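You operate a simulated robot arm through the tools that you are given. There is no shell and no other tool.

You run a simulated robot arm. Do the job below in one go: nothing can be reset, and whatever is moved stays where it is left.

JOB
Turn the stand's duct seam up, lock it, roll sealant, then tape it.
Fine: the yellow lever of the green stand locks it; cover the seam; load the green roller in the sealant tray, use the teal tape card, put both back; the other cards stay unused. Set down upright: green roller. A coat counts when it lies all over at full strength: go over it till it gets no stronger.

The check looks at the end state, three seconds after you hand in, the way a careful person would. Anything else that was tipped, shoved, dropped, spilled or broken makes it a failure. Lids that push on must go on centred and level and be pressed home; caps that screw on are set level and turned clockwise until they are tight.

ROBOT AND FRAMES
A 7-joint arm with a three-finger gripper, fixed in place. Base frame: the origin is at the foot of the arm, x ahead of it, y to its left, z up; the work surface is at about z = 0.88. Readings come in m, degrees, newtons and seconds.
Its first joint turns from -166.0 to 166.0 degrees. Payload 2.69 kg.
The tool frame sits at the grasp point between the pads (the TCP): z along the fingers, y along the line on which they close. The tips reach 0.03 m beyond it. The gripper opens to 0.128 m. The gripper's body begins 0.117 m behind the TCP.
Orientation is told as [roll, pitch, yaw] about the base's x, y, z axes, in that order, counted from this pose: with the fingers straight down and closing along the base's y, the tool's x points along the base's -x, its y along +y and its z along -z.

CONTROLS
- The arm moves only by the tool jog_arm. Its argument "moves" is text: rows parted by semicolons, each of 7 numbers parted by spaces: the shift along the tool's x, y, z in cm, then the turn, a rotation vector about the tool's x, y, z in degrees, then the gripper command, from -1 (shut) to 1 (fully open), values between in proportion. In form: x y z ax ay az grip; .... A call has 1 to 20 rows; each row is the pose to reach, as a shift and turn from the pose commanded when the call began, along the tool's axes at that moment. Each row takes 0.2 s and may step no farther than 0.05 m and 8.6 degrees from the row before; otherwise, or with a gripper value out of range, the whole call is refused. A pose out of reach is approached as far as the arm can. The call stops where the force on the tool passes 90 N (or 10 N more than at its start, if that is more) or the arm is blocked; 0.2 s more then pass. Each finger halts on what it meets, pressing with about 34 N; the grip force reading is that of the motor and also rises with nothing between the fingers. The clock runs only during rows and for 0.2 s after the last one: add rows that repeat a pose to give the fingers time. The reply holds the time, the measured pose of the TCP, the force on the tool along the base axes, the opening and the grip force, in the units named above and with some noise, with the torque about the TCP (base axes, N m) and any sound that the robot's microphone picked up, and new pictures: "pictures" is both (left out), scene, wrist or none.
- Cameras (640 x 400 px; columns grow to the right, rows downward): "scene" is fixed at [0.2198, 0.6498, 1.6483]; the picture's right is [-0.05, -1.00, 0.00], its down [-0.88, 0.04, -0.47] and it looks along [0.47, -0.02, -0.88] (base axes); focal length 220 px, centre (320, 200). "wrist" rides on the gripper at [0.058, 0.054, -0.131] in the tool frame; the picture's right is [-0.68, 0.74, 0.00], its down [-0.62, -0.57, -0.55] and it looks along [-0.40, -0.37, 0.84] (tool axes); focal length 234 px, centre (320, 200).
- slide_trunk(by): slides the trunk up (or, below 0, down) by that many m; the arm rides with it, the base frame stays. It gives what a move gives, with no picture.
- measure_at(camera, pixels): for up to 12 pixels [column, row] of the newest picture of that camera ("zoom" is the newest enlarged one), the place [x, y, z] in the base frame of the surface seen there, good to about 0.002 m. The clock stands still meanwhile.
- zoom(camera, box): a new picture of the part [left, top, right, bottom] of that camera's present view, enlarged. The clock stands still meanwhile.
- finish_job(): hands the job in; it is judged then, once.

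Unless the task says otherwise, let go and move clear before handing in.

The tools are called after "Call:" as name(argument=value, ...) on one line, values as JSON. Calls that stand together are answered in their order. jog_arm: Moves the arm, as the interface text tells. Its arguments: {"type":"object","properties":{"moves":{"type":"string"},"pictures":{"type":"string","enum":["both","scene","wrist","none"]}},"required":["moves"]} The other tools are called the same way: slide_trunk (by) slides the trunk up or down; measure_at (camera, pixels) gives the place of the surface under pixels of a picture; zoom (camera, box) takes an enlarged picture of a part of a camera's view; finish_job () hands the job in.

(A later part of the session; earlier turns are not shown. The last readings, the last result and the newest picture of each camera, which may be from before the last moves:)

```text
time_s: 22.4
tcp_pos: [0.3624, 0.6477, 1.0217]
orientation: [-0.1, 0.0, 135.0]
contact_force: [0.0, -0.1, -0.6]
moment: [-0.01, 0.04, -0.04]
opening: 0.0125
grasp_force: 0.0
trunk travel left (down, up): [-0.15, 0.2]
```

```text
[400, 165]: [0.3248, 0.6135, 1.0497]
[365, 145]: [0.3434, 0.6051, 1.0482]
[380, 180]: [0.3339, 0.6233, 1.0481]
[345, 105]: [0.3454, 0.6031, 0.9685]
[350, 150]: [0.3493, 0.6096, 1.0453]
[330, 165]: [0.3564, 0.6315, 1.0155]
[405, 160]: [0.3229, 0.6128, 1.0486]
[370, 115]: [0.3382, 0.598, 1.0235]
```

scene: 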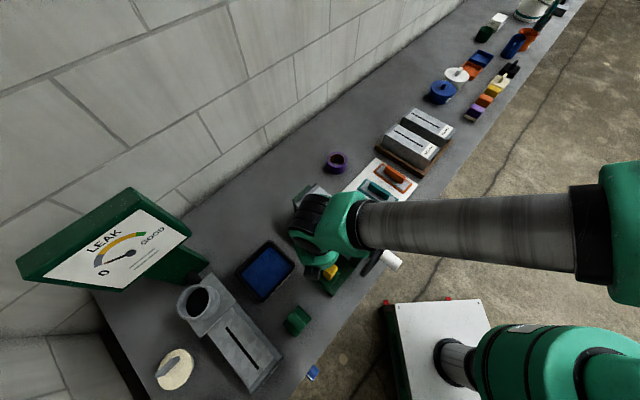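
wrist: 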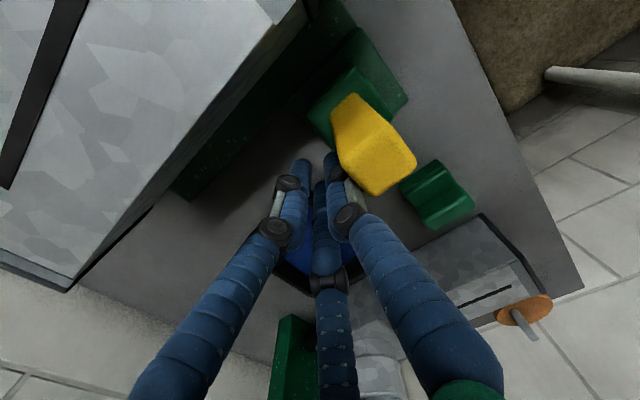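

The lever is upright now (top at u≈0.67, z≈1.049), so it swings freely toward -u. I'll keep pushing until it stops.

Call:
jog_arm(moves="0 1.2 0 0 0 0 -0.8; 0 2.4 0 0 0 0 -0.8; 0 3.6 0.3 0 0 0 -0.8; 0 4.8 0.6 0 0 0 -0.8; 0 6 1 0 0 0 -0.8; 0 7.2 1.4 0 0 0 -0.8; 0 7.2 1.4 0 0 0 -0.8", pictures="both")

Call:
measure_at(camera="wrist", pixels=[[400, 165], [365, 145], [380, 180], [345, 105], [350, 150], [330, 165], [405, 160], [370, 115]])

```text
time_s: 23.7
tcp_pos: [0.327, 0.6148, 1.0209]
orientation: [-1.8, -0.6, 134.9]
contact_force: [6.9, 9.1, 16.5]
moment: [-0.35, 0.29, -0.04]
opening: 0.0229
grasp_force: 3.2
trunk travel left (down, up): [-0.15, 0.2]
stopped in row 6: the force on the tool passed its limit at 104 N (the readings are from after the stop); the commanded pose is now the measured one
```

scene: 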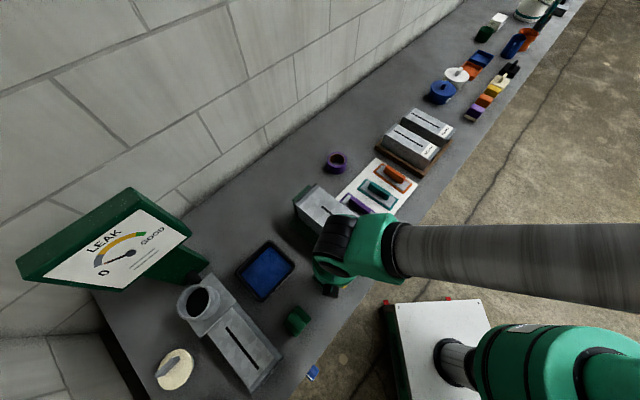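
wrist: 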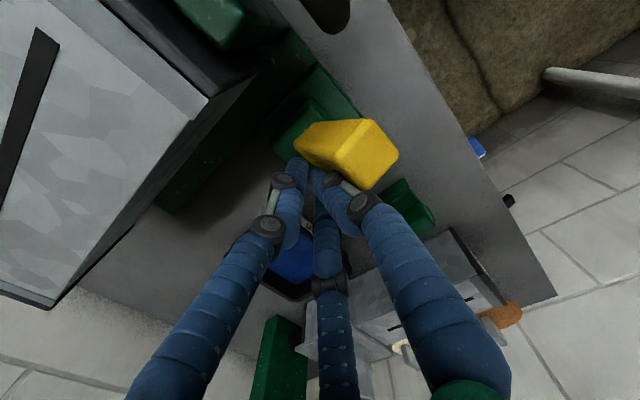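

```text
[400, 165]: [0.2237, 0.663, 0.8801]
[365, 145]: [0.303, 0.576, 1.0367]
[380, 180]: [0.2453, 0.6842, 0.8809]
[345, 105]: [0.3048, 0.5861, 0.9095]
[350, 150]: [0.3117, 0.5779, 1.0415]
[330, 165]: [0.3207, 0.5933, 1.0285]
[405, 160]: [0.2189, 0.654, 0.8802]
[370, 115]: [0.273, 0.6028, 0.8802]
```

The force rose to 104 N and the move stopped; the lever leans to the -u side now, perhaps at its end stop. I'll back off and inspect.

Call:
jog_arm(moves="0 -1.5 0 0 0 0 -0.8; 0 -3 -3 0 0 0 -0.8; 0 -5 -8 0 0 0 -0.8; 0 -6 -12 0 0 0 -0.8; 0 -6 -12 0 0 0 -0.8", pictures="both")

Call:
zoom(camera="wrist", box=[220, 60, 460, 260])

```text
refused: row 3 steps farther than a row can; nothing moved
```

```text
2.00 times, centred on (340, 160) of wrist
```

zoom: 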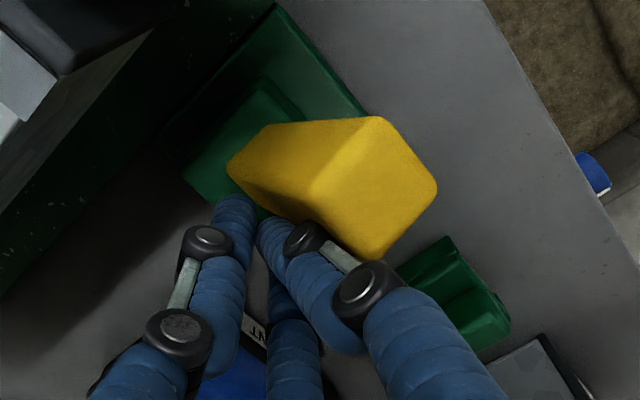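

The fingers are against the lever's back near its base (zoom (250,220)). Backing off in smaller steps.

Call:
jog_arm(moves="0 -1.5 0 0 0 0 -0.8; 0 -3 -3 0 0 0 -0.8; 0 -4 -7 0 0 0 -0.8; 0 -5 -11 0 0 0 -0.8; 0 -5 -11 0 0 0 -0.8", pictures="both")

Call:
zoom(camera="wrist", box=[220, 60, 460, 260])

Call:
zoom(camera="scene", box=[280, 165, 400, 305])

```text
time_s: 24.9
tcp_pos: [0.3594, 0.6456, 1.1297]
orientation: [-1.5, -0.4, 134.9]
contact_force: [0.6, -0.4, 0.4]
moment: [0.04, 0.01, 0.01]
opening: 0.0227
grasp_force: 4.6
trunk travel left (down, up): [-0.15, 0.2]
```

scene: 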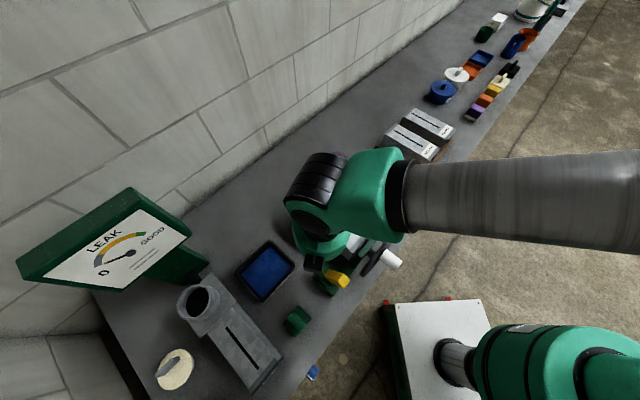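
wrist: 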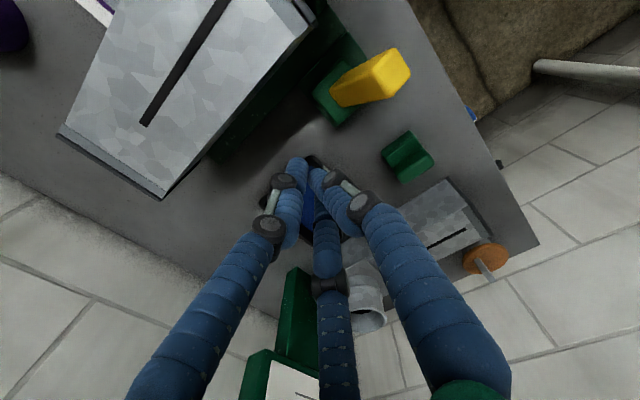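

```text
2.00 times, centred on (340, 160) of wrist
```

zoom: 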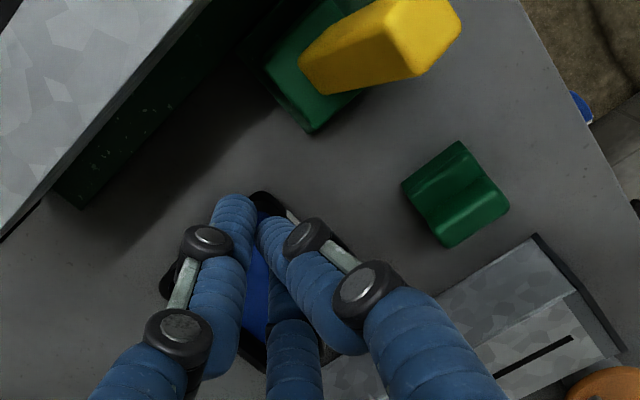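

```text
2.86 times, centred on (340, 235) of scene
```

zoom: 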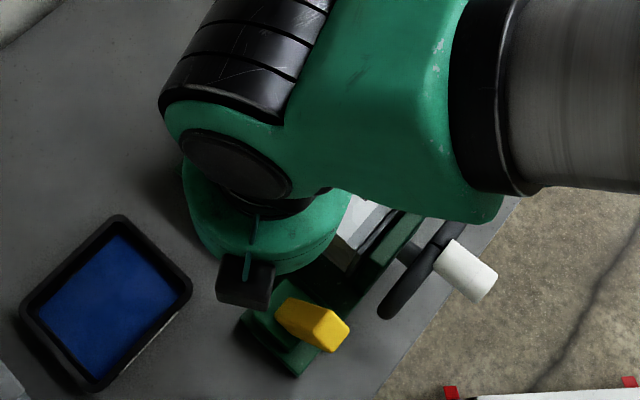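

The lever now leans toward -u (zoom (315,325)). Measuring its lean and comparing to the initial.

Call:
measure_at(camera="zoom", pixels=[[330, 332], [320, 310], [300, 312], [285, 318], [340, 320], [325, 345], [310, 330], [350, 240], [275, 345]])

Call:
measure_at(camera="wrist", pixels=[[380, 70], [400, 70], [345, 90], [360, 90], [390, 55], [407, 80], [370, 100], [335, 90], [375, 85]])

```text
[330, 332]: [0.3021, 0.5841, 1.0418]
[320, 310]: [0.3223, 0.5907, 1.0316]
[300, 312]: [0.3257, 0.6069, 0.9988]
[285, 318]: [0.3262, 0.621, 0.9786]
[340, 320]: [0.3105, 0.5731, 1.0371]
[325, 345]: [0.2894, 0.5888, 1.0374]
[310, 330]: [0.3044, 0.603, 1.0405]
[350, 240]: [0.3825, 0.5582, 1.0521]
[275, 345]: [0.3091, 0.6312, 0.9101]
```

```text
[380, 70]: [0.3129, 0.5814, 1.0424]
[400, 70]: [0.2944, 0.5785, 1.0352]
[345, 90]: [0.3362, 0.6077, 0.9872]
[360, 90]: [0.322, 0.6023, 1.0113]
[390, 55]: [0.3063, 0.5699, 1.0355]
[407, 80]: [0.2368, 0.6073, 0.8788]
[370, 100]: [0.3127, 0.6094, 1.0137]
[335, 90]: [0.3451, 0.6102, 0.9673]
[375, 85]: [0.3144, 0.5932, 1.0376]
```

The lever flipped from +25° to -25° lean (symmetric), so it reached its lock stop. Next I'll move to inspect the green roller, with the fingers opened.

Call:
jog_arm(moves="0 0 -3 -1.5 0.4 0 -0.8; -0.8 5 -3 -1.5 0.4 0 0.2; -1.6 9.5 -3 -1.5 0.4 0 1; -2.4 13.5 -2.5 -1.5 0.4 0 1; -2.4 16 -2 -1.5 0.4 0 1; -2.4 16 -2 -1.5 0.4 0 1", pictures="both")

Call:
zoom(camera="wrist", box=[230, 120, 430, 280])

Call:
zoom(camera="scene", box=[270, 285, 330, 345])

```text
refused: row 2 steps farther than a row can; nothing moved
```

```text
2.50 times, centred on (330, 200) of wrist
```

zoom: 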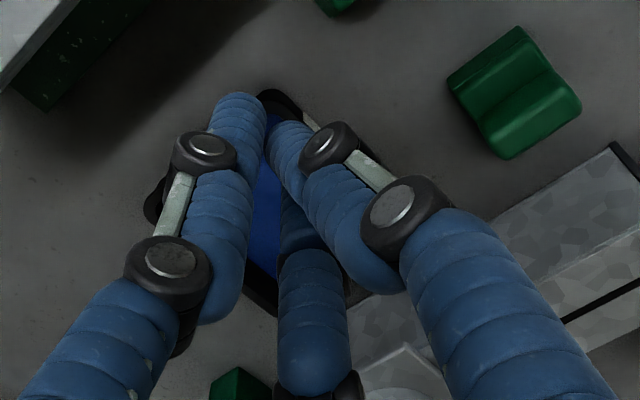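

```text
6.67 times, centred on (300, 315) of scene
```

zoom: 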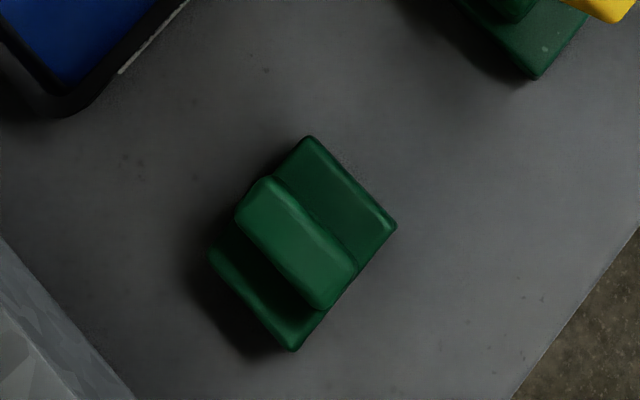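

The roller is a green block with a ridge handle (zoom (295,240)). I'll measure its geometry, then move.

Call:
measure_at(camera="zoom", pixels=[[310, 140], [393, 225], [290, 345], [213, 255], [265, 185], [350, 265], [320, 300], [240, 225], [295, 240], [340, 190], [250, 285], [320, 330]])

Call:
jog_arm(moves="0 0 -3 -1.5 0.4 0 -0.8; -0.8 4 -3 -1.5 0.4 0 0.2; -1.6 8 -3 -1.5 0.4 0 1; -2.4 12 -2.5 -1.5 0.4 0 1; -2.4 16 -2 -1.5 0.4 0 1; -2.4 16 -2 -1.5 0.4 0 1", pictures="both")

Call:
zoom(camera="wrist", box=[230, 120, 430, 280])

```text
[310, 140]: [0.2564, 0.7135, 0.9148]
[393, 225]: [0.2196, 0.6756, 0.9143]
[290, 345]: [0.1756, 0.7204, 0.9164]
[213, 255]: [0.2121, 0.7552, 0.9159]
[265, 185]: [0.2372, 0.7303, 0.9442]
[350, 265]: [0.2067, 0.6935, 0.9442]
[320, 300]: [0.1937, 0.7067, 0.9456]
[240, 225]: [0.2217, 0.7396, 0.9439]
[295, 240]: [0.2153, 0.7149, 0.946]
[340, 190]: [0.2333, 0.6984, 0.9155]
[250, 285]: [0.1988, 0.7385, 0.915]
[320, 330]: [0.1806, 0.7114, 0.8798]
```

```text
time_s: 26.3
tcp_pos: [0.2269, 0.5489, 1.1453]
orientation: [0.0, 0.0, 134.9]
contact_force: [0.5, -1.1, 1.1]
moment: [0.06, -0.04, -0.03]
opening: 0.1279
grasp_force: 0.0
trunk travel left (down, up): [-0.15, 0.2]
```

scene: 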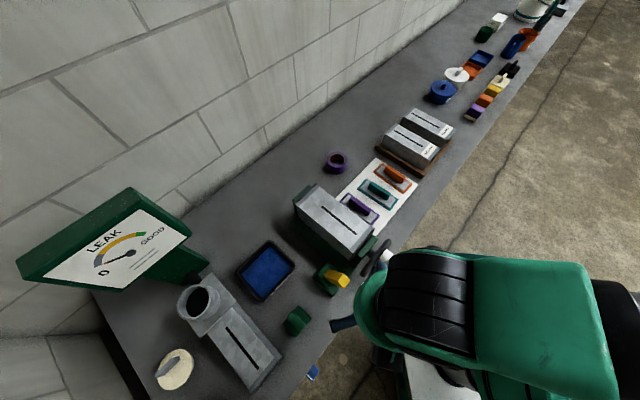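
wrist: 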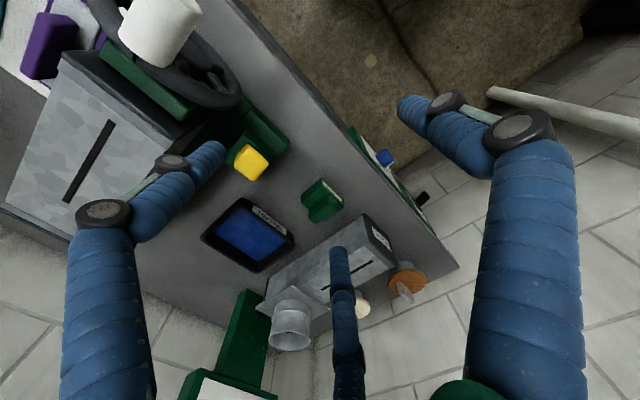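

```text
2.50 times, centred on (330, 200) of wrist
```

zoom: 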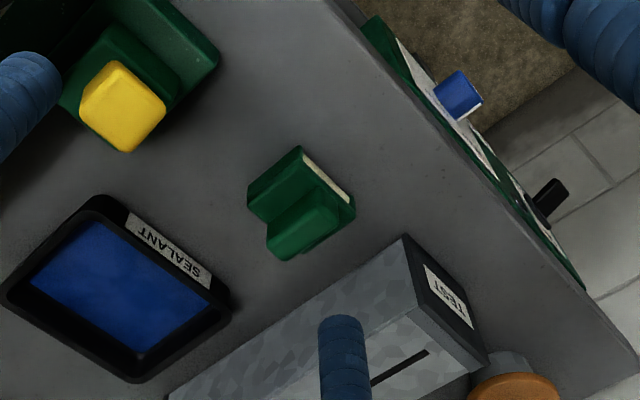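

Roller handle: centre u=0.660, v=0.355, 22 mm thick along v, top z=0.945; base top 0.915, base 53×62 mm. I'll go above it with the lone finger off the -u end and the other two straddling the handle.

Call:
jog_arm(moves="-3.2 -2.4 2.5 0 0 0 0.6; -6.4 -4.8 5 0 0 0 0.3; -9.6 -7.2 7.5 0 0 0 0.1; -12.7 -9.65 10 0 0 0 0.1; -12.7 -9.65 13 0 0 0 0.1; -12.7 -9.65 13 0 0 0 0.1", pictures="wrist")

Call:
zoom(camera="wrist", box=[220, 100, 420, 260])

```text
time_s: 27.7
tcp_pos: [0.206, 0.7061, 1.0139]
orientation: [0.0, 0.0, 134.9]
contact_force: [1.0, 0.1, 0.3]
moment: [-0.01, 0.01, 0.02]
opening: 0.0702
grasp_force: 0.0
trunk travel left (down, up): [-0.15, 0.2]
```

wrist: 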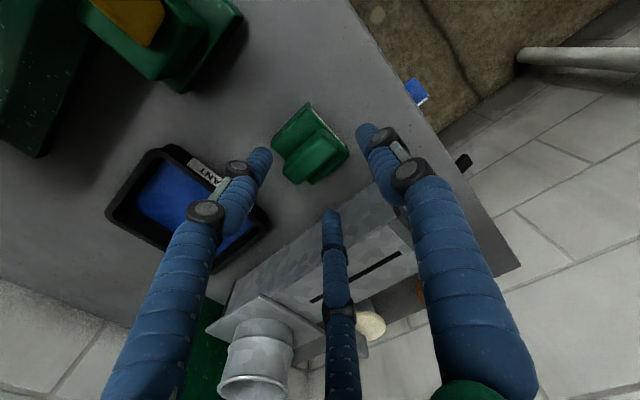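

```text
2.50 times, centred on (320, 180) of wrist
```

zoom: 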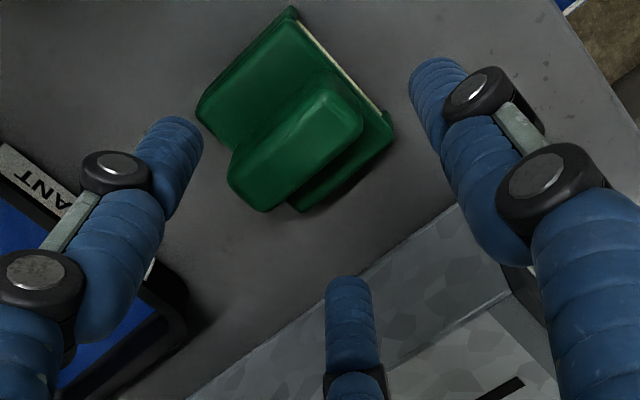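

The fingers straddle the roller's handle (zoom (300,150)). A quick precise measurement before descending.

Call:
measure_at(camera="zoom", pixels=[[300, 150], [325, 95], [358, 120], [235, 165], [262, 205], [290, 15], [390, 140], [205, 110], [175, 130], [345, 290], [435, 75], [270, 90]])

```text
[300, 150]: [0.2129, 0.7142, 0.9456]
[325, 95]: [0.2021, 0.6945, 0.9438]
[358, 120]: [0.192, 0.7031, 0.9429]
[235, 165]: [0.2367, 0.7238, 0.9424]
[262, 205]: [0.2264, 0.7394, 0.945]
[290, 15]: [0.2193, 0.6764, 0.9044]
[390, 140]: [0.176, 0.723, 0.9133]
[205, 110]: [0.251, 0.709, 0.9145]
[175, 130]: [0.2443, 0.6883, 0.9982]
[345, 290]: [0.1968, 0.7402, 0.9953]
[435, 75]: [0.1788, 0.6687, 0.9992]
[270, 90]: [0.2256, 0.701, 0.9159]
```

Handle centre confirmed at u=0.658, v=0.354; my TCP is at u=0.645, v=0.354. Descending to z=0.950 and closing.

Call:
jog_arm(moves="0 0 2.5 0 0 0 0.1; 0 0 5 0 0 0 0.1; 0 0 6.4 0 0 0 0.1; 0 0 6.4 0 0 0 0.1; 0 0 6.4 0 0 0 -0.3; 0 0 6.4 0 0 0 -0.6; 0 0 6.4 0 0 0 -1; 0 0 6.4 0 0 0 -1; 0 0 6.4 0 0 0 -1", pictures="wrist")

Call:
zoom(camera="wrist", box=[220, 100, 420, 260])

```text
time_s: 29.7
tcp_pos: [0.2062, 0.7081, 0.9515]
orientation: [0.0, 0.0, 134.9]
contact_force: [0.1, 0.2, -0.1]
moment: [0.0, 0.01, 0.02]
opening: 0.0286
grasp_force: 34.0
trunk travel left (down, up): [-0.15, 0.2]
```

wrist: 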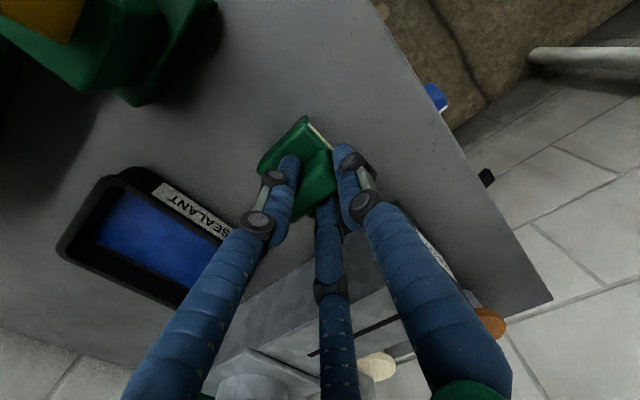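

```text
2.50 times, centred on (320, 180) of wrist
```

zoom: 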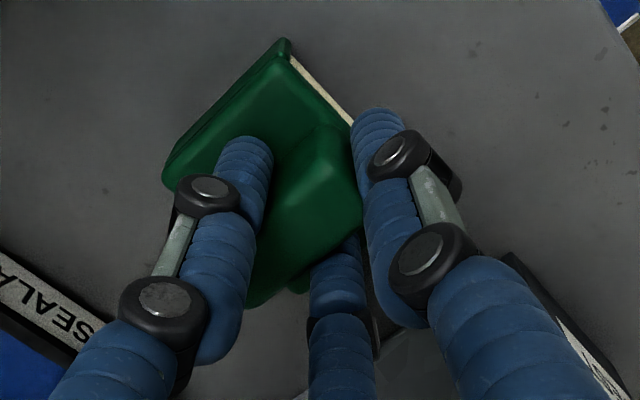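

Gripped (opening 0.0286, 34 N). I'll lift slightly, then measure the tray.

Call:
jog_arm(moves="0 0 -1.5 0 0 0 -1; 0 0 -4 0 0 0 -1; 0 0 -8 0 0 0 -1; 0 0 -8 0 0 0 -1", pictures="both")

Call:
zoom(camera="scene", box=[220, 220, 320, 320])

Call:
measure_at(camera="scene", pixels=[[270, 240], [295, 263], [262, 300], [237, 272], [269, 247], [289, 265], [263, 292], [243, 273], [265, 270], [290, 258], [246, 287], [280, 282]])

```text
time_s: 30.7
tcp_pos: [0.2052, 0.7057, 1.033]
orientation: [0.0, 0.0, 134.9]
contact_force: [0.3, -0.5, -0.9]
moment: [0.01, 0.01, -0.01]
opening: 0.0287
grasp_force: 34.5
trunk travel left (down, up): [-0.15, 0.2]
```

scene: 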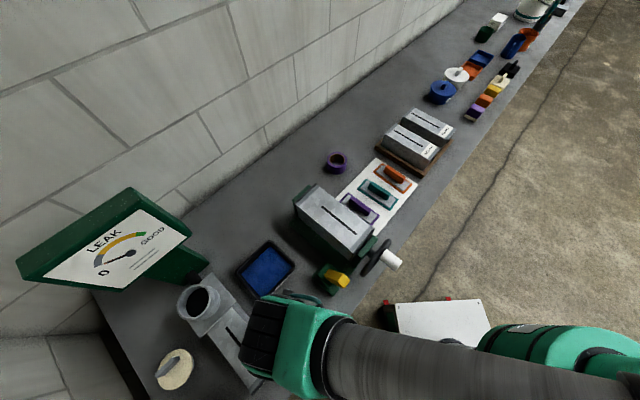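
wrist: 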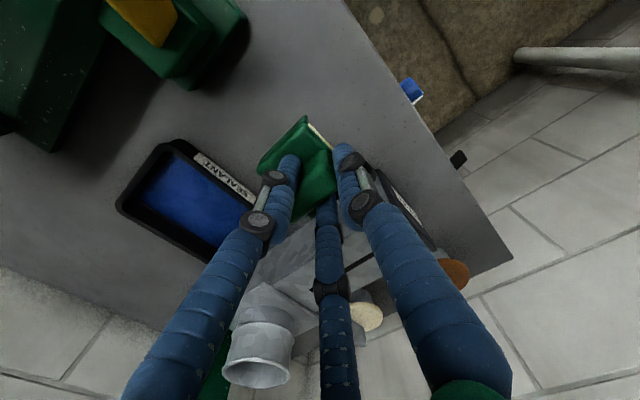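

```text
4.00 times, centred on (270, 270) of scene
```

zoom: 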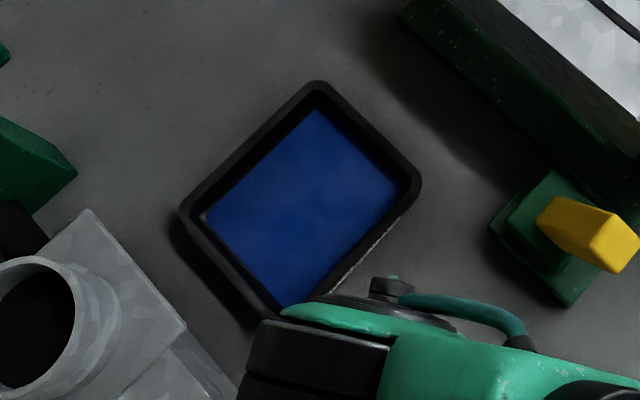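

```text
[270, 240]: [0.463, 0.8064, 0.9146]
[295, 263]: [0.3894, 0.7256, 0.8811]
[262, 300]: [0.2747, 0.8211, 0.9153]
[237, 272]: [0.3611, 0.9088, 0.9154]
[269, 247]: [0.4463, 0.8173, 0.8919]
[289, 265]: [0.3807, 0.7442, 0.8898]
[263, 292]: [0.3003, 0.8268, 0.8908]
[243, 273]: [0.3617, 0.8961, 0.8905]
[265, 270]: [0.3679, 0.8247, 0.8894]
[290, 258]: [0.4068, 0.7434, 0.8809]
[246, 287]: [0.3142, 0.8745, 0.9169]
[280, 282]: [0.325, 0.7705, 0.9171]
```

Tray interior spans u 0.795–0.892, v 0.258–0.376, sealant at z≈0.890, rim 0.916. I'll carry the roller over the tray centre and lower it to just above contact.

Call:
jog_arm(moves="0.7 -3.7 0 0 0 0 -1; 1.4 -7.5 0 0 0 0 -1; 2.1 -11.2 0 0 0 0 -1; 2.9 -15 0 0 0 0 -1; 3.6 -18.7 0 0 0 0 -1; 3.6 -18.7 3 0 0 0 -1; 3.6 -18.7 6 0 0 0 -1; 3.6 -18.7 6 0 0 0 -1", pictures="both")

Call:
zoom(camera="wrist", box=[180, 80, 460, 280])

```text
time_s: 32.5
tcp_pos: [0.3654, 0.8127, 0.9705]
orientation: [0.0, 0.0, 134.9]
contact_force: [0.5, 0.5, -0.8]
moment: [-0.04, 0.05, -0.01]
opening: 0.0287
grasp_force: 33.8
trunk travel left (down, up): [-0.15, 0.2]
```

scene: 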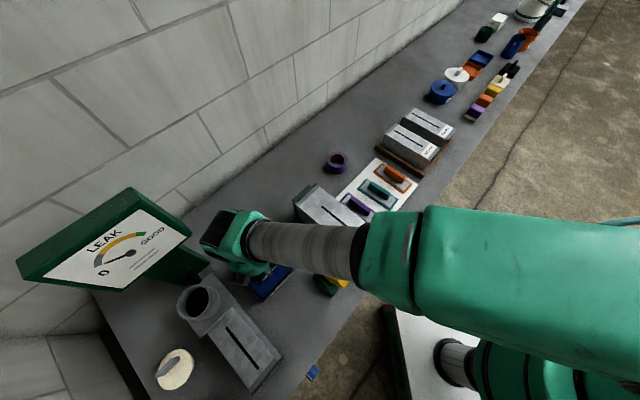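
wrist: 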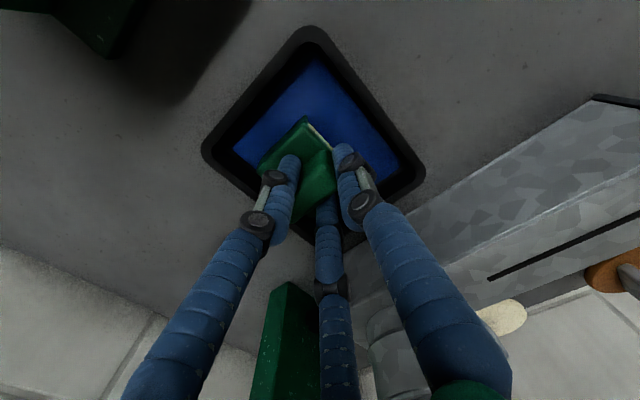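

```text
2.00 times, centred on (320, 180) of wrist
```

zoom: 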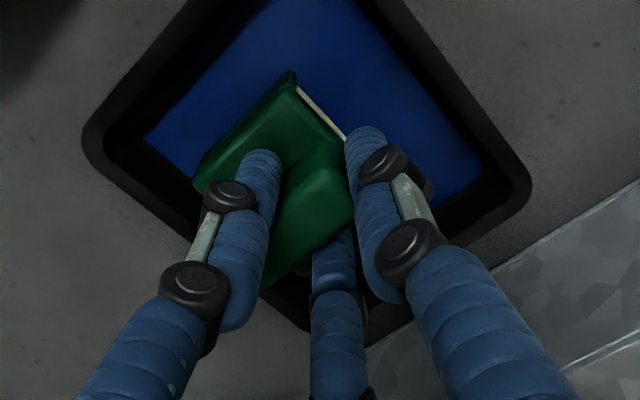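

The roller hangs inside the tray (zoom (280,190)). I'll lower onto the sealant, dab and stroke gently.

Call:
jog_arm(moves="0 0 0.5 0 0 0 -1; 0 0 0.9 0 0 0 -1; 0 0 1.2 0 0 0 -1; 0 0 1.2 0 0 0 -1", pictures="none")

```text
time_s: 33.5
tcp_pos: [0.3647, 0.8135, 0.9618]
orientation: [0.0, 0.0, 134.9]
contact_force: [0.2, -0.9, 5.7]
moment: [-0.14, 0.01, 0.0]
opening: 0.0284
grasp_force: 33.5
trunk travel left (down, up): [-0.15, 0.2]
```

Contact at 5.7 N. Stroking within the tray.

Call:
jog_arm(moves="0 0 0.1 0 0 0 -1; 0 0.8 0.1 0 0 0 -1; 0 1.5 0.1 0 0 0 -1; 0 0.5 0.1 0 0 0 -1; 0 -0.5 0.1 0 0 0 -1; 0 -1.2 0.1 0 0 0 -1; 0 0 0.1 0 0 0 -1; 1 0 0.1 0 0 0 -1; 0 0 0.1 0 0 0 -1; -1 0 0.1 0 0 0 -1; 0 0 0.1 0 0 0 -1; 0 0 0.1 0 0 0 -1", pictures="wrist")

Call:
zoom(camera="wrist", box=[180, 80, 460, 280])

```text
time_s: 36.1
tcp_pos: [0.3636, 0.8137, 0.9595]
orientation: [0.0, 0.1, 135.0]
contact_force: [-1.9, 1.7, 16.8]
moment: [0.14, 0.0, 0.06]
opening: 0.0287
grasp_force: 33.9
trunk travel left (down, up): [-0.15, 0.2]
```

wrist: 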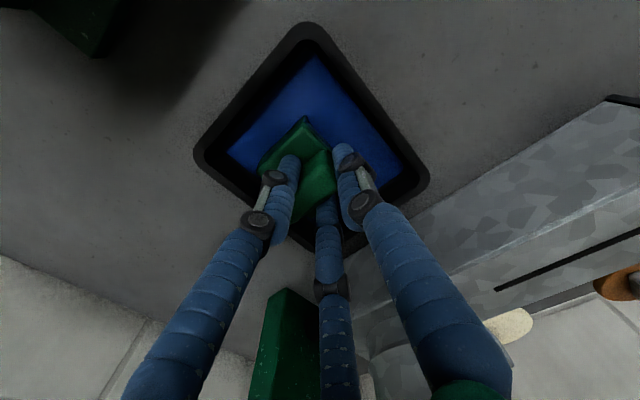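

```text
2.00 times, centred on (320, 180) of wrist
```

zoom: 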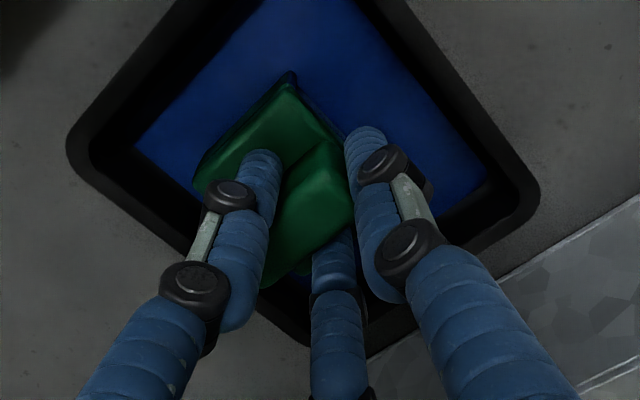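

The pad now shows blue, so it's loaded (17 N contact). I'll lift it and carry it over the duct seam.

Call:
jog_arm(moves="0 0 -2 0 0 0 -1; 0 0 -6 0 0 0 -1; 0 0 -10 0 0 0 -1; 0 0 -14 0 0 0 -1; 0 0 -18.8 0 0 0 -1; 4 2.4 -18.8 0 0 0 -1; 8 4.8 -18.8 0 0 0 -1; 12 7.2 -18.8 0 0 0 -1; 16 9.6 -18.8 0 0 0 -1; 20 12 -18.8 0 0 0 -1; 23.8 14.25 -18.8 0 0 0 -1; 23.8 14.25 -18.8 0 0 0 -1", pictures="both")

Call:
zoom(camera="wrist", box=[180, 80, 460, 280])

```text
time_s: 38.7
tcp_pos: [0.433, 0.546, 1.1459]
orientation: [-0.1, 0.0, 134.9]
contact_force: [0.1, -0.2, -0.5]
moment: [0.06, 0.05, 0.0]
opening: 0.0286
grasp_force: 34.1
trunk travel left (down, up): [-0.15, 0.2]
```

scene: 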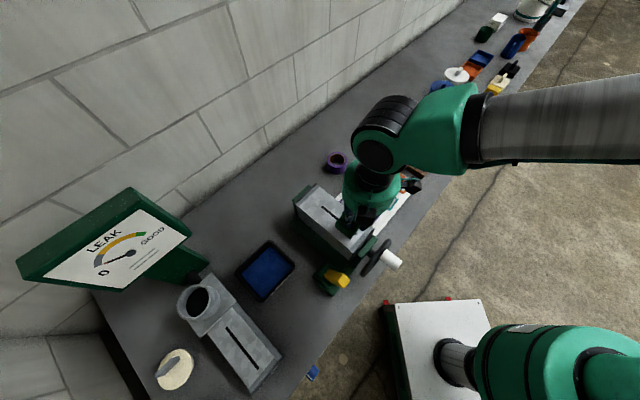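
wrist: 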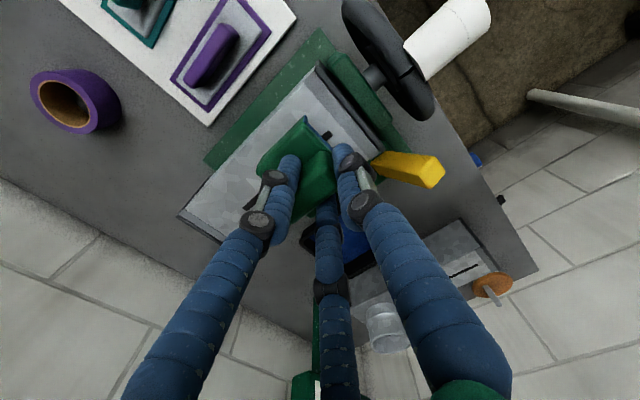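

```text
2.00 times, centred on (320, 180) of wrist
```

zoom: 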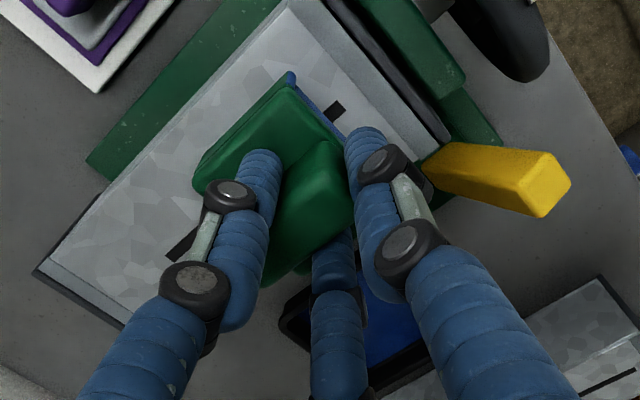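

The pad is blue and sits above the seam near its -u end (zoom (335,108) is the seam tip). Lowering to contact.

Call:
jog_arm(moves="0 0 1 0 0 0 -1; 0 0 1.7 0 0 0 -1; 0 0 2.0 0 0 0 -1; 0 0 2.1 0 0 0 -1; 0 0 2.1 0 0 0 -1", pictures="none")

```text
time_s: 39.9
tcp_pos: [0.432, 0.5439, 1.1257]
orientation: [0.1, 0.0, 134.9]
contact_force: [0.0, -0.1, -1.1]
moment: [-0.03, -0.01, -0.04]
opening: 0.0284
grasp_force: 34.1
trunk travel left (down, up): [-0.15, 0.2]
```

No contact yet. Lowering 2 mm more and checking.

Call:
jog_arm(moves="0 0 0.1 0 0 0 -1; 0 0 0.2 0 0 0 -1; 0 0 0.2 0 0 0 -1", pictures="none")

```text
time_s: 40.7
tcp_pos: [0.4313, 0.5448, 1.1249]
orientation: [0.0, 0.0, 134.9]
contact_force: [1.9, -0.5, 4.7]
moment: [-0.09, -0.09, -0.01]
opening: 0.0286
grasp_force: 34.3
trunk travel left (down, up): [-0.15, 0.2]
```

Contact at 4.7 N. I'll press about 1 mm more and stroke along the whole seam once in each direction.

Call:
jog_arm(moves="0 0.5 0.08 0 0 0 -1; 0 1.0 0.08 0 0 0 -1; 0 0 0.08 0 0 0 -1; 0 -1.2 0.08 0 0 0 -1; 0 -2.4 0.08 0 0 0 -1; 0 -3.6 0.08 0 0 0 -1; 0 -4.8 0.08 0 0 0 -1; 0 -6 0.08 0 0 0 -1; 0 -7.2 0.08 0 0 0 -1; 0 -8.4 0.08 0 0 0 -1; 0 -9.6 0.08 0 0 0 -1; 0 -10.4 0.08 0 0 0 -1; 0 -10.4 0.08 0 0 0 -1", pictures="both")

Call:
zoom(camera="wrist", box=[180, 60, 460, 260])

```text
time_s: 43.5
tcp_pos: [0.5045, 0.6176, 1.1223]
orientation: [-0.1, 0.0, 134.9]
contact_force: [-3.1, -2.2, 21.9]
moment: [0.04, 0.04, -0.02]
opening: 0.0287
grasp_force: 34.1
trunk travel left (down, up): [-0.15, 0.2]
```

scene: 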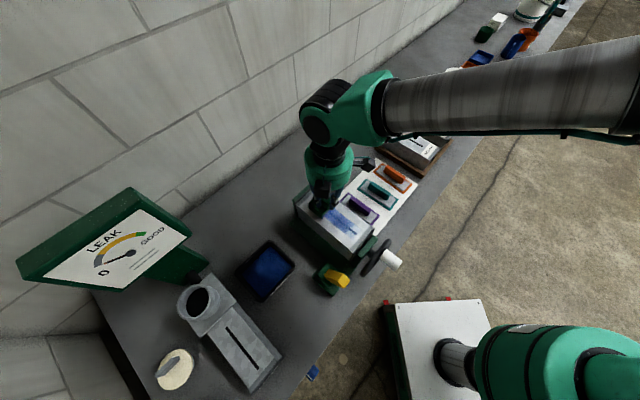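
wrist: 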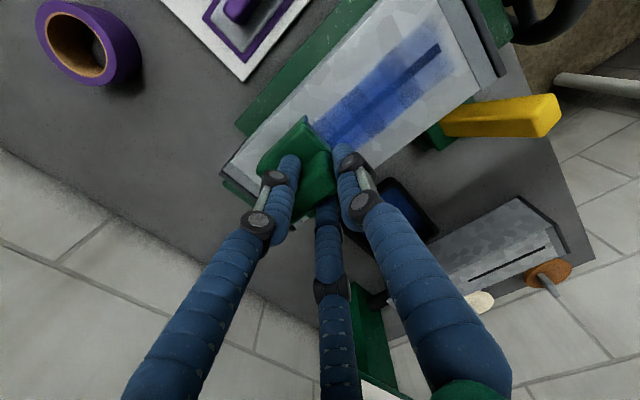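

```text
2.00 times, centred on (320, 160) of wrist
```

zoom: 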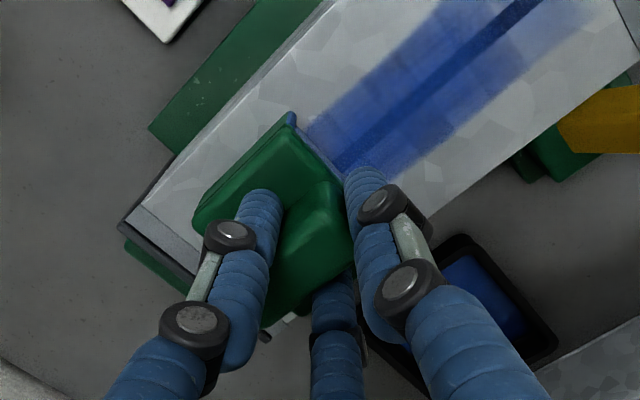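

Sealant goes on, fainter at the -u end. I'll stroke back and forth again over the whole seam.

Call:
jog_arm(moves="0 1.2 0 0 0 0 -1; 0 2.4 0 0 0 0 -1; 0 3.6 0 0 0 0 -1; 0 4.8 0 0 0 0 -1; 0 6 0 0 0 0 -1; 0 7.2 0 0 0 0 -1; 0 8.4 0 0 0 0 -1; 0 9.6 0 0 0 0 -1; 0 10.8 0 0 0 0 -1; 0 11.8 0 0 0 0 -1; 0 11.8 0 0 0 0 -1; 0 10.6 0 0 0 0 -1; 0 9.4 0 0 0 0 -1; 0 8.2 0 0 0 0 -1; 0 7 0 0 0 0 -1; 0 5.8 0 0 0 0 -1; 0 4.6 0 0 0 0 -1; 0 3.4 0 0 0 0 -1; 0 2.2 0 0 0 0 -1; 0 1 0 0 0 0 -1", pictures="wrist")

Call:
zoom(camera="wrist", box=[260, 0, 540, 200])

```text
time_s: 47.7
tcp_pos: [0.4981, 0.611, 1.1234]
orientation: [-0.2, 0.0, 134.9]
contact_force: [-0.7, -1.0, 17.9]
moment: [0.05, 0.01, -0.02]
opening: 0.0285
grasp_force: 34.0
trunk travel left (down, up): [-0.15, 0.2]
```

wrist: 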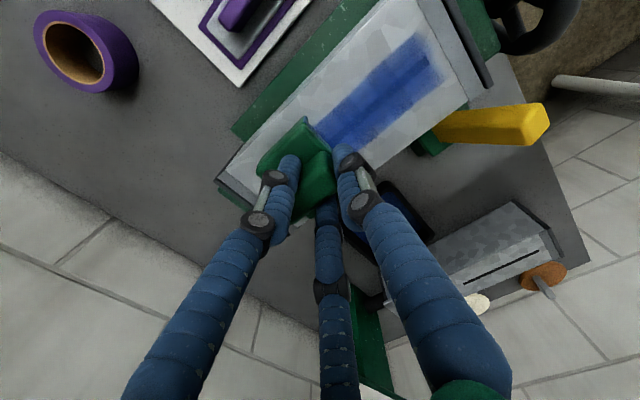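

```text
2.00 times, centred on (400, 100) of wrist
```

zoom: 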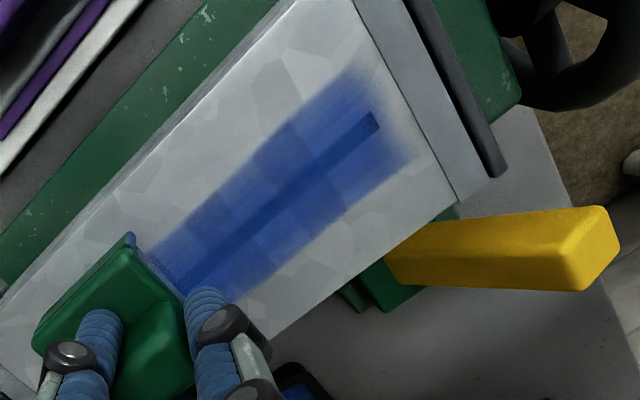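

The coat is stronger but patchy. I'll run more passes with the same contact and compare.

Call:
jog_arm(moves="0 -1 0 0 0 0 -1; 0 -1.5 0 0 0 0 -1; 0 -0.7 0 0 0 0 -1; 0 0.3 0 0 0 0 -1; 0 1.3 0 0 0 0 -1; 0 2.3 0 0 0 0 -1; 0 3.3 0 0 0 0 -1; 0 4.3 0 0 0 0 -1; 0 5.3 0 0 0 0 -1; 0 6.3 0 0 0 0 -1; 0 7.3 0 0 0 0 -1; 0 8.3 0 0 0 0 -1; 0 9.3 0 0 0 0 -1; 0 10.3 0 0 0 0 -1; 0 10.9 0 0 0 0 -1; 0 10.9 0 0 0 0 -1; 0 10 0 0 0 0 -1; 0 9 0 0 0 0 -1; 0 8 0 0 0 0 -1; 0 7 0 0 0 0 -1", pictures="none")

Call:
jog_arm(moves="0 -1 0 0 0 0 -1; 0 -2 0 0 0 0 -1; 0 -3 0 0 0 0 -1; 0 -4 0 0 0 0 -1; 0 -5 0 0 0 0 -1; 0 -6 0 0 0 0 -1; 0 -7 0 0 0 0 -1; 0 -8 0 0 0 0 -1; 0 -8.5 0 0 0 0 -1; 0 -8.5 0 0 0 0 -1", pictures="both")

Call:
zoom(camera="wrist", box=[260, 0, 540, 200])

```text
time_s: 51.9
tcp_pos: [0.4489, 0.5628, 1.1223]
orientation: [-0.1, 0.0, 134.9]
contact_force: [-0.6, -1.7, 12.7]
moment: [-0.08, 0.09, 0.03]
opening: 0.0285
grasp_force: 33.5
trunk travel left (down, up): [-0.15, 0.2]
```

```text
time_s: 54.1
tcp_pos: [0.5098, 0.6212, 1.1228]
orientation: [-0.1, 0.0, 134.9]
contact_force: [-0.2, 0.2, -0.5]
moment: [-0.04, 0.06, -0.01]
opening: 0.0287
grasp_force: 33.8
trunk travel left (down, up): [-0.15, 0.2]
```

scene: 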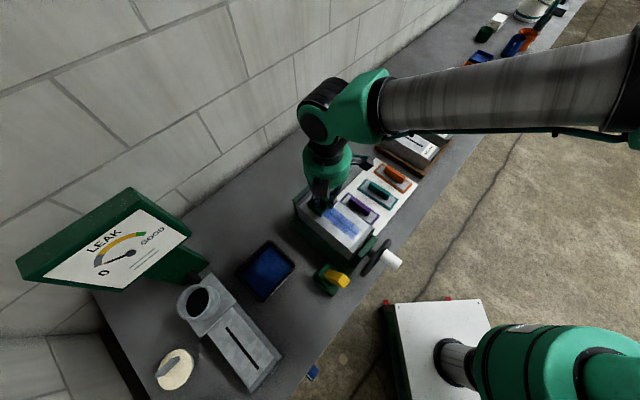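
wrist: 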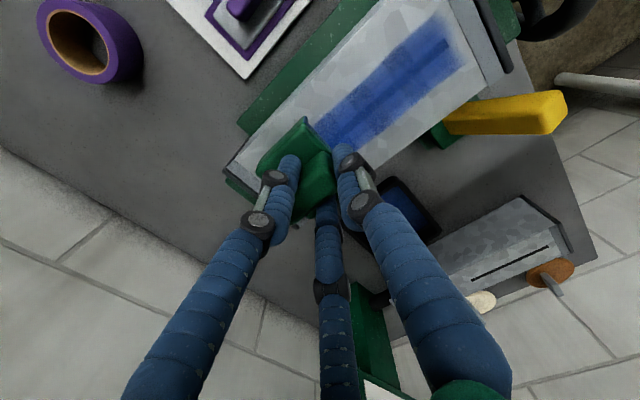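

```text
2.00 times, centred on (400, 100) of wrist
```

zoom: 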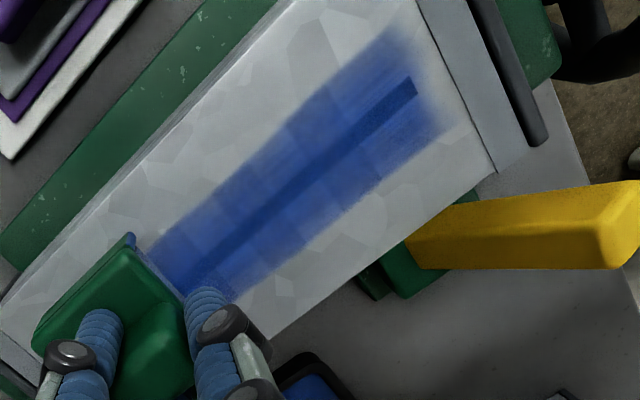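

Contact was lost during the last pass (force ~0), so the roller probably slid up in the grip slightly. I'll lift and look at the coat before reloading.

Call:
jog_arm(moves="0 0 -3 0 0 0 -1; -5 0 -4 0 0 0 -1; -10 0 -4 0 0 0 -1; -14 0 -4 0 0 0 -1; -18 0 -4 0 0 0 -1; -18 0 -4 0 0 0 -1", pictures="both")

Call:
zoom(camera="scene", box=[280, 165, 400, 285])

Call:
zoom(camera="wrist", box=[180, 60, 460, 260])

```text
refused: row 2 steps farther than a row can; nothing moved
```

```text
3.33 times, centred on (340, 225) of scene
```

zoom: 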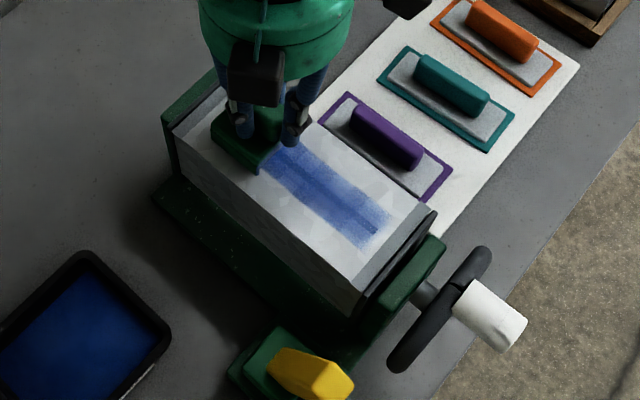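

```text
2.00 times, centred on (320, 160) of wrist
```

zoom: 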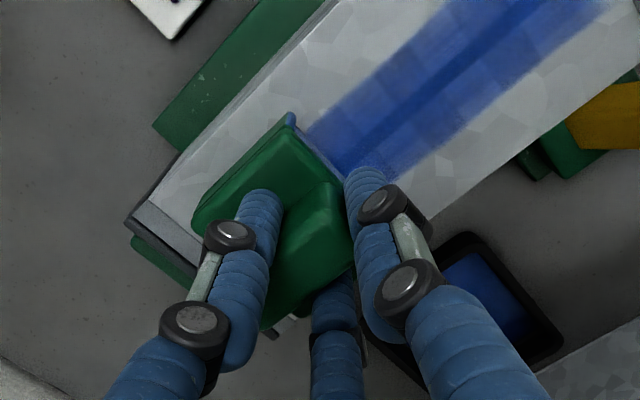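

The coat is still thin and the seam is visible through it. I'll go back to the tray and reload.

Call:
jog_arm(moves="0 0 -3 0 0 0 -1; -4.5 -0.6 -3 0 0 0 -1; -9 -1.2 -3 0 0 0 -1; -13.5 -1.8 -3 0 0 0 -1; -18 -2.4 -3 0 0 0 -1; -22 -3.1 -3 0 0 0 -1; -23.8 -3.1 0 0 0 0 -1; -23.8 -3.1 4.5 0 0 0 -1; -23.8 -3.1 9 0 0 0 -1; -23.8 -3.1 13.5 0 0 0 -1; -23.8 -3.1 15.2 0 0 0 -1; -23.8 -3.1 15.2 0 0 0 -1", pictures="both")

Call:
zoom(camera="scene", box=[280, 165, 400, 285])

```text
time_s: 56.7
tcp_pos: [0.3648, 0.8124, 0.9701]
orientation: [0.1, 0.0, 134.9]
contact_force: [0.2, -0.2, -0.8]
moment: [-0.02, 0.01, -0.01]
opening: 0.0282
grasp_force: 34.3
trunk travel left (down, up): [-0.15, 0.2]
```

scene: 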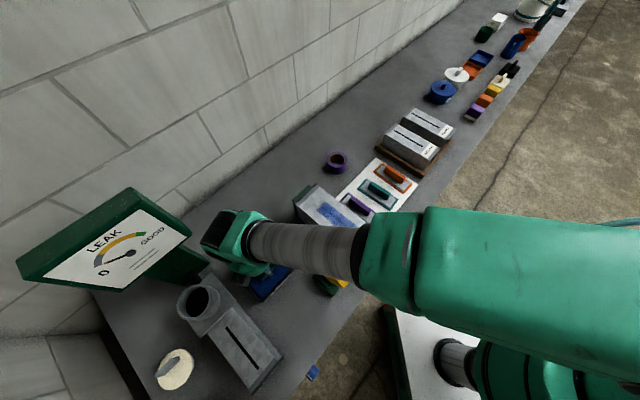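
wrist: 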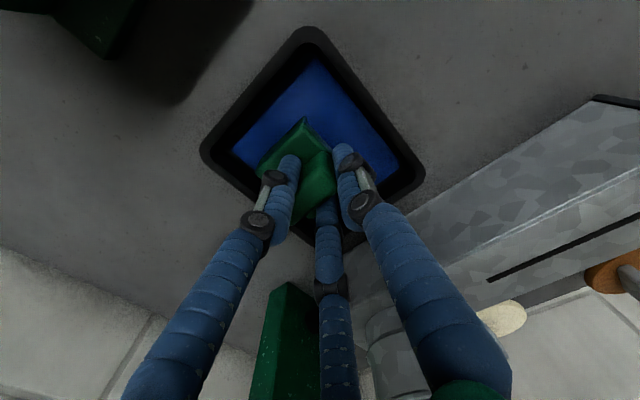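

```text
3.33 times, centred on (340, 225) of scene
```

zoom: 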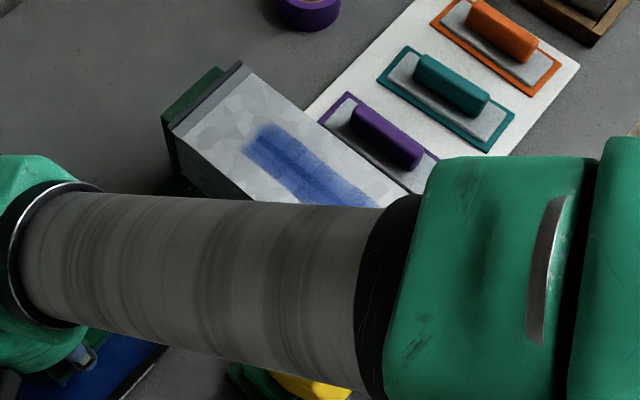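

Over the tray again. Dipping and stroking thoroughly this time.

Call:
jog_arm(moves="0 0 0.6 0 0 0 -1; 0 0 1.1 0 0 0 -1; 0 0 1.35 0 0 0 -1; 0 0 1.35 0 0 0 -1; 0 1 1.35 0 0 0 -1; 0 1.6 1.35 0 0 0 -1; 0 0.5 1.35 0 0 0 -1; 0 -0.6 1.35 0 0 0 -1; 0 -1.4 1.35 0 0 0 -1; 0 -0.4 1.35 0 0 0 -1; 1.2 0 1.35 0 0 0 -1; 1.2 1 1.35 0 0 0 -1; 1.2 -1 1.35 0 0 0 -1; 0 -1 1.35 0 0 0 -1; -1.2 -1 1.35 0 0 0 -1; -1.2 1 1.35 0 0 0 -1; 0 0 1.35 0 0 0 -1; 0 0 1.35 0 0 0 -1", pictures="none")

```text
time_s: 60.5
tcp_pos: [0.3633, 0.8124, 0.9576]
orientation: [-0.1, 0.0, 135.0]
contact_force: [-1.9, 3.4, 21.1]
moment: [0.2, -0.02, 0.07]
opening: 0.0285
grasp_force: 34.1
trunk travel left (down, up): [-0.15, 0.2]
```

Loaded (21 N contact). Back to the seam's -u end.

Call:
jog_arm(moves="0 0 -2 0 0 0 -1; 0 0 -6 0 0 0 -1; 0 0 -10 0 0 0 -1; 0 0 -14 0 0 0 -1; 0 0 -18.8 0 0 0 -1; 4 2.4 -18.8 0 0 0 -1; 8 4.8 -18.8 0 0 0 -1; 12 7.2 -18.8 0 0 0 -1; 16 9.6 -18.8 0 0 0 -1; 20 12 -18.8 0 0 0 -1; 23.8 15 -18.8 0 0 0 -1; 23.8 15 -17.8 0 0 0 -1; 23.8 15 -17 0 0 0 -1; 23.8 15 -16.7 0 0 0 -1; 23.8 15 -16.6 0 0 0 -1", pictures="none")

```text
time_s: 63.7
tcp_pos: [0.4234, 0.5386, 1.1227]
orientation: [0.1, 0.0, 134.9]
contact_force: [0.1, 0.0, -0.7]
moment: [0.0, -0.01, -0.03]
opening: 0.0287
grasp_force: 33.8
trunk travel left (down, up): [-0.15, 0.2]
```

No contact yet; lowering 2.5 mm more.

Call:
jog_arm(moves="0 0 0.15 0 0 0 -1; 0 0 0.25 0 0 0 -1; 0 0 0.25 0 0 0 -1", pictures="none")

```text
time_s: 64.5
tcp_pos: [0.4247, 0.538, 1.1218]
orientation: [-0.2, 0.0, 134.9]
contact_force: [-4.7, -0.5, 16.4]
moment: [0.09, 0.23, 0.07]
opening: 0.0285
grasp_force: 33.8
trunk travel left (down, up): [-0.15, 0.2]
```

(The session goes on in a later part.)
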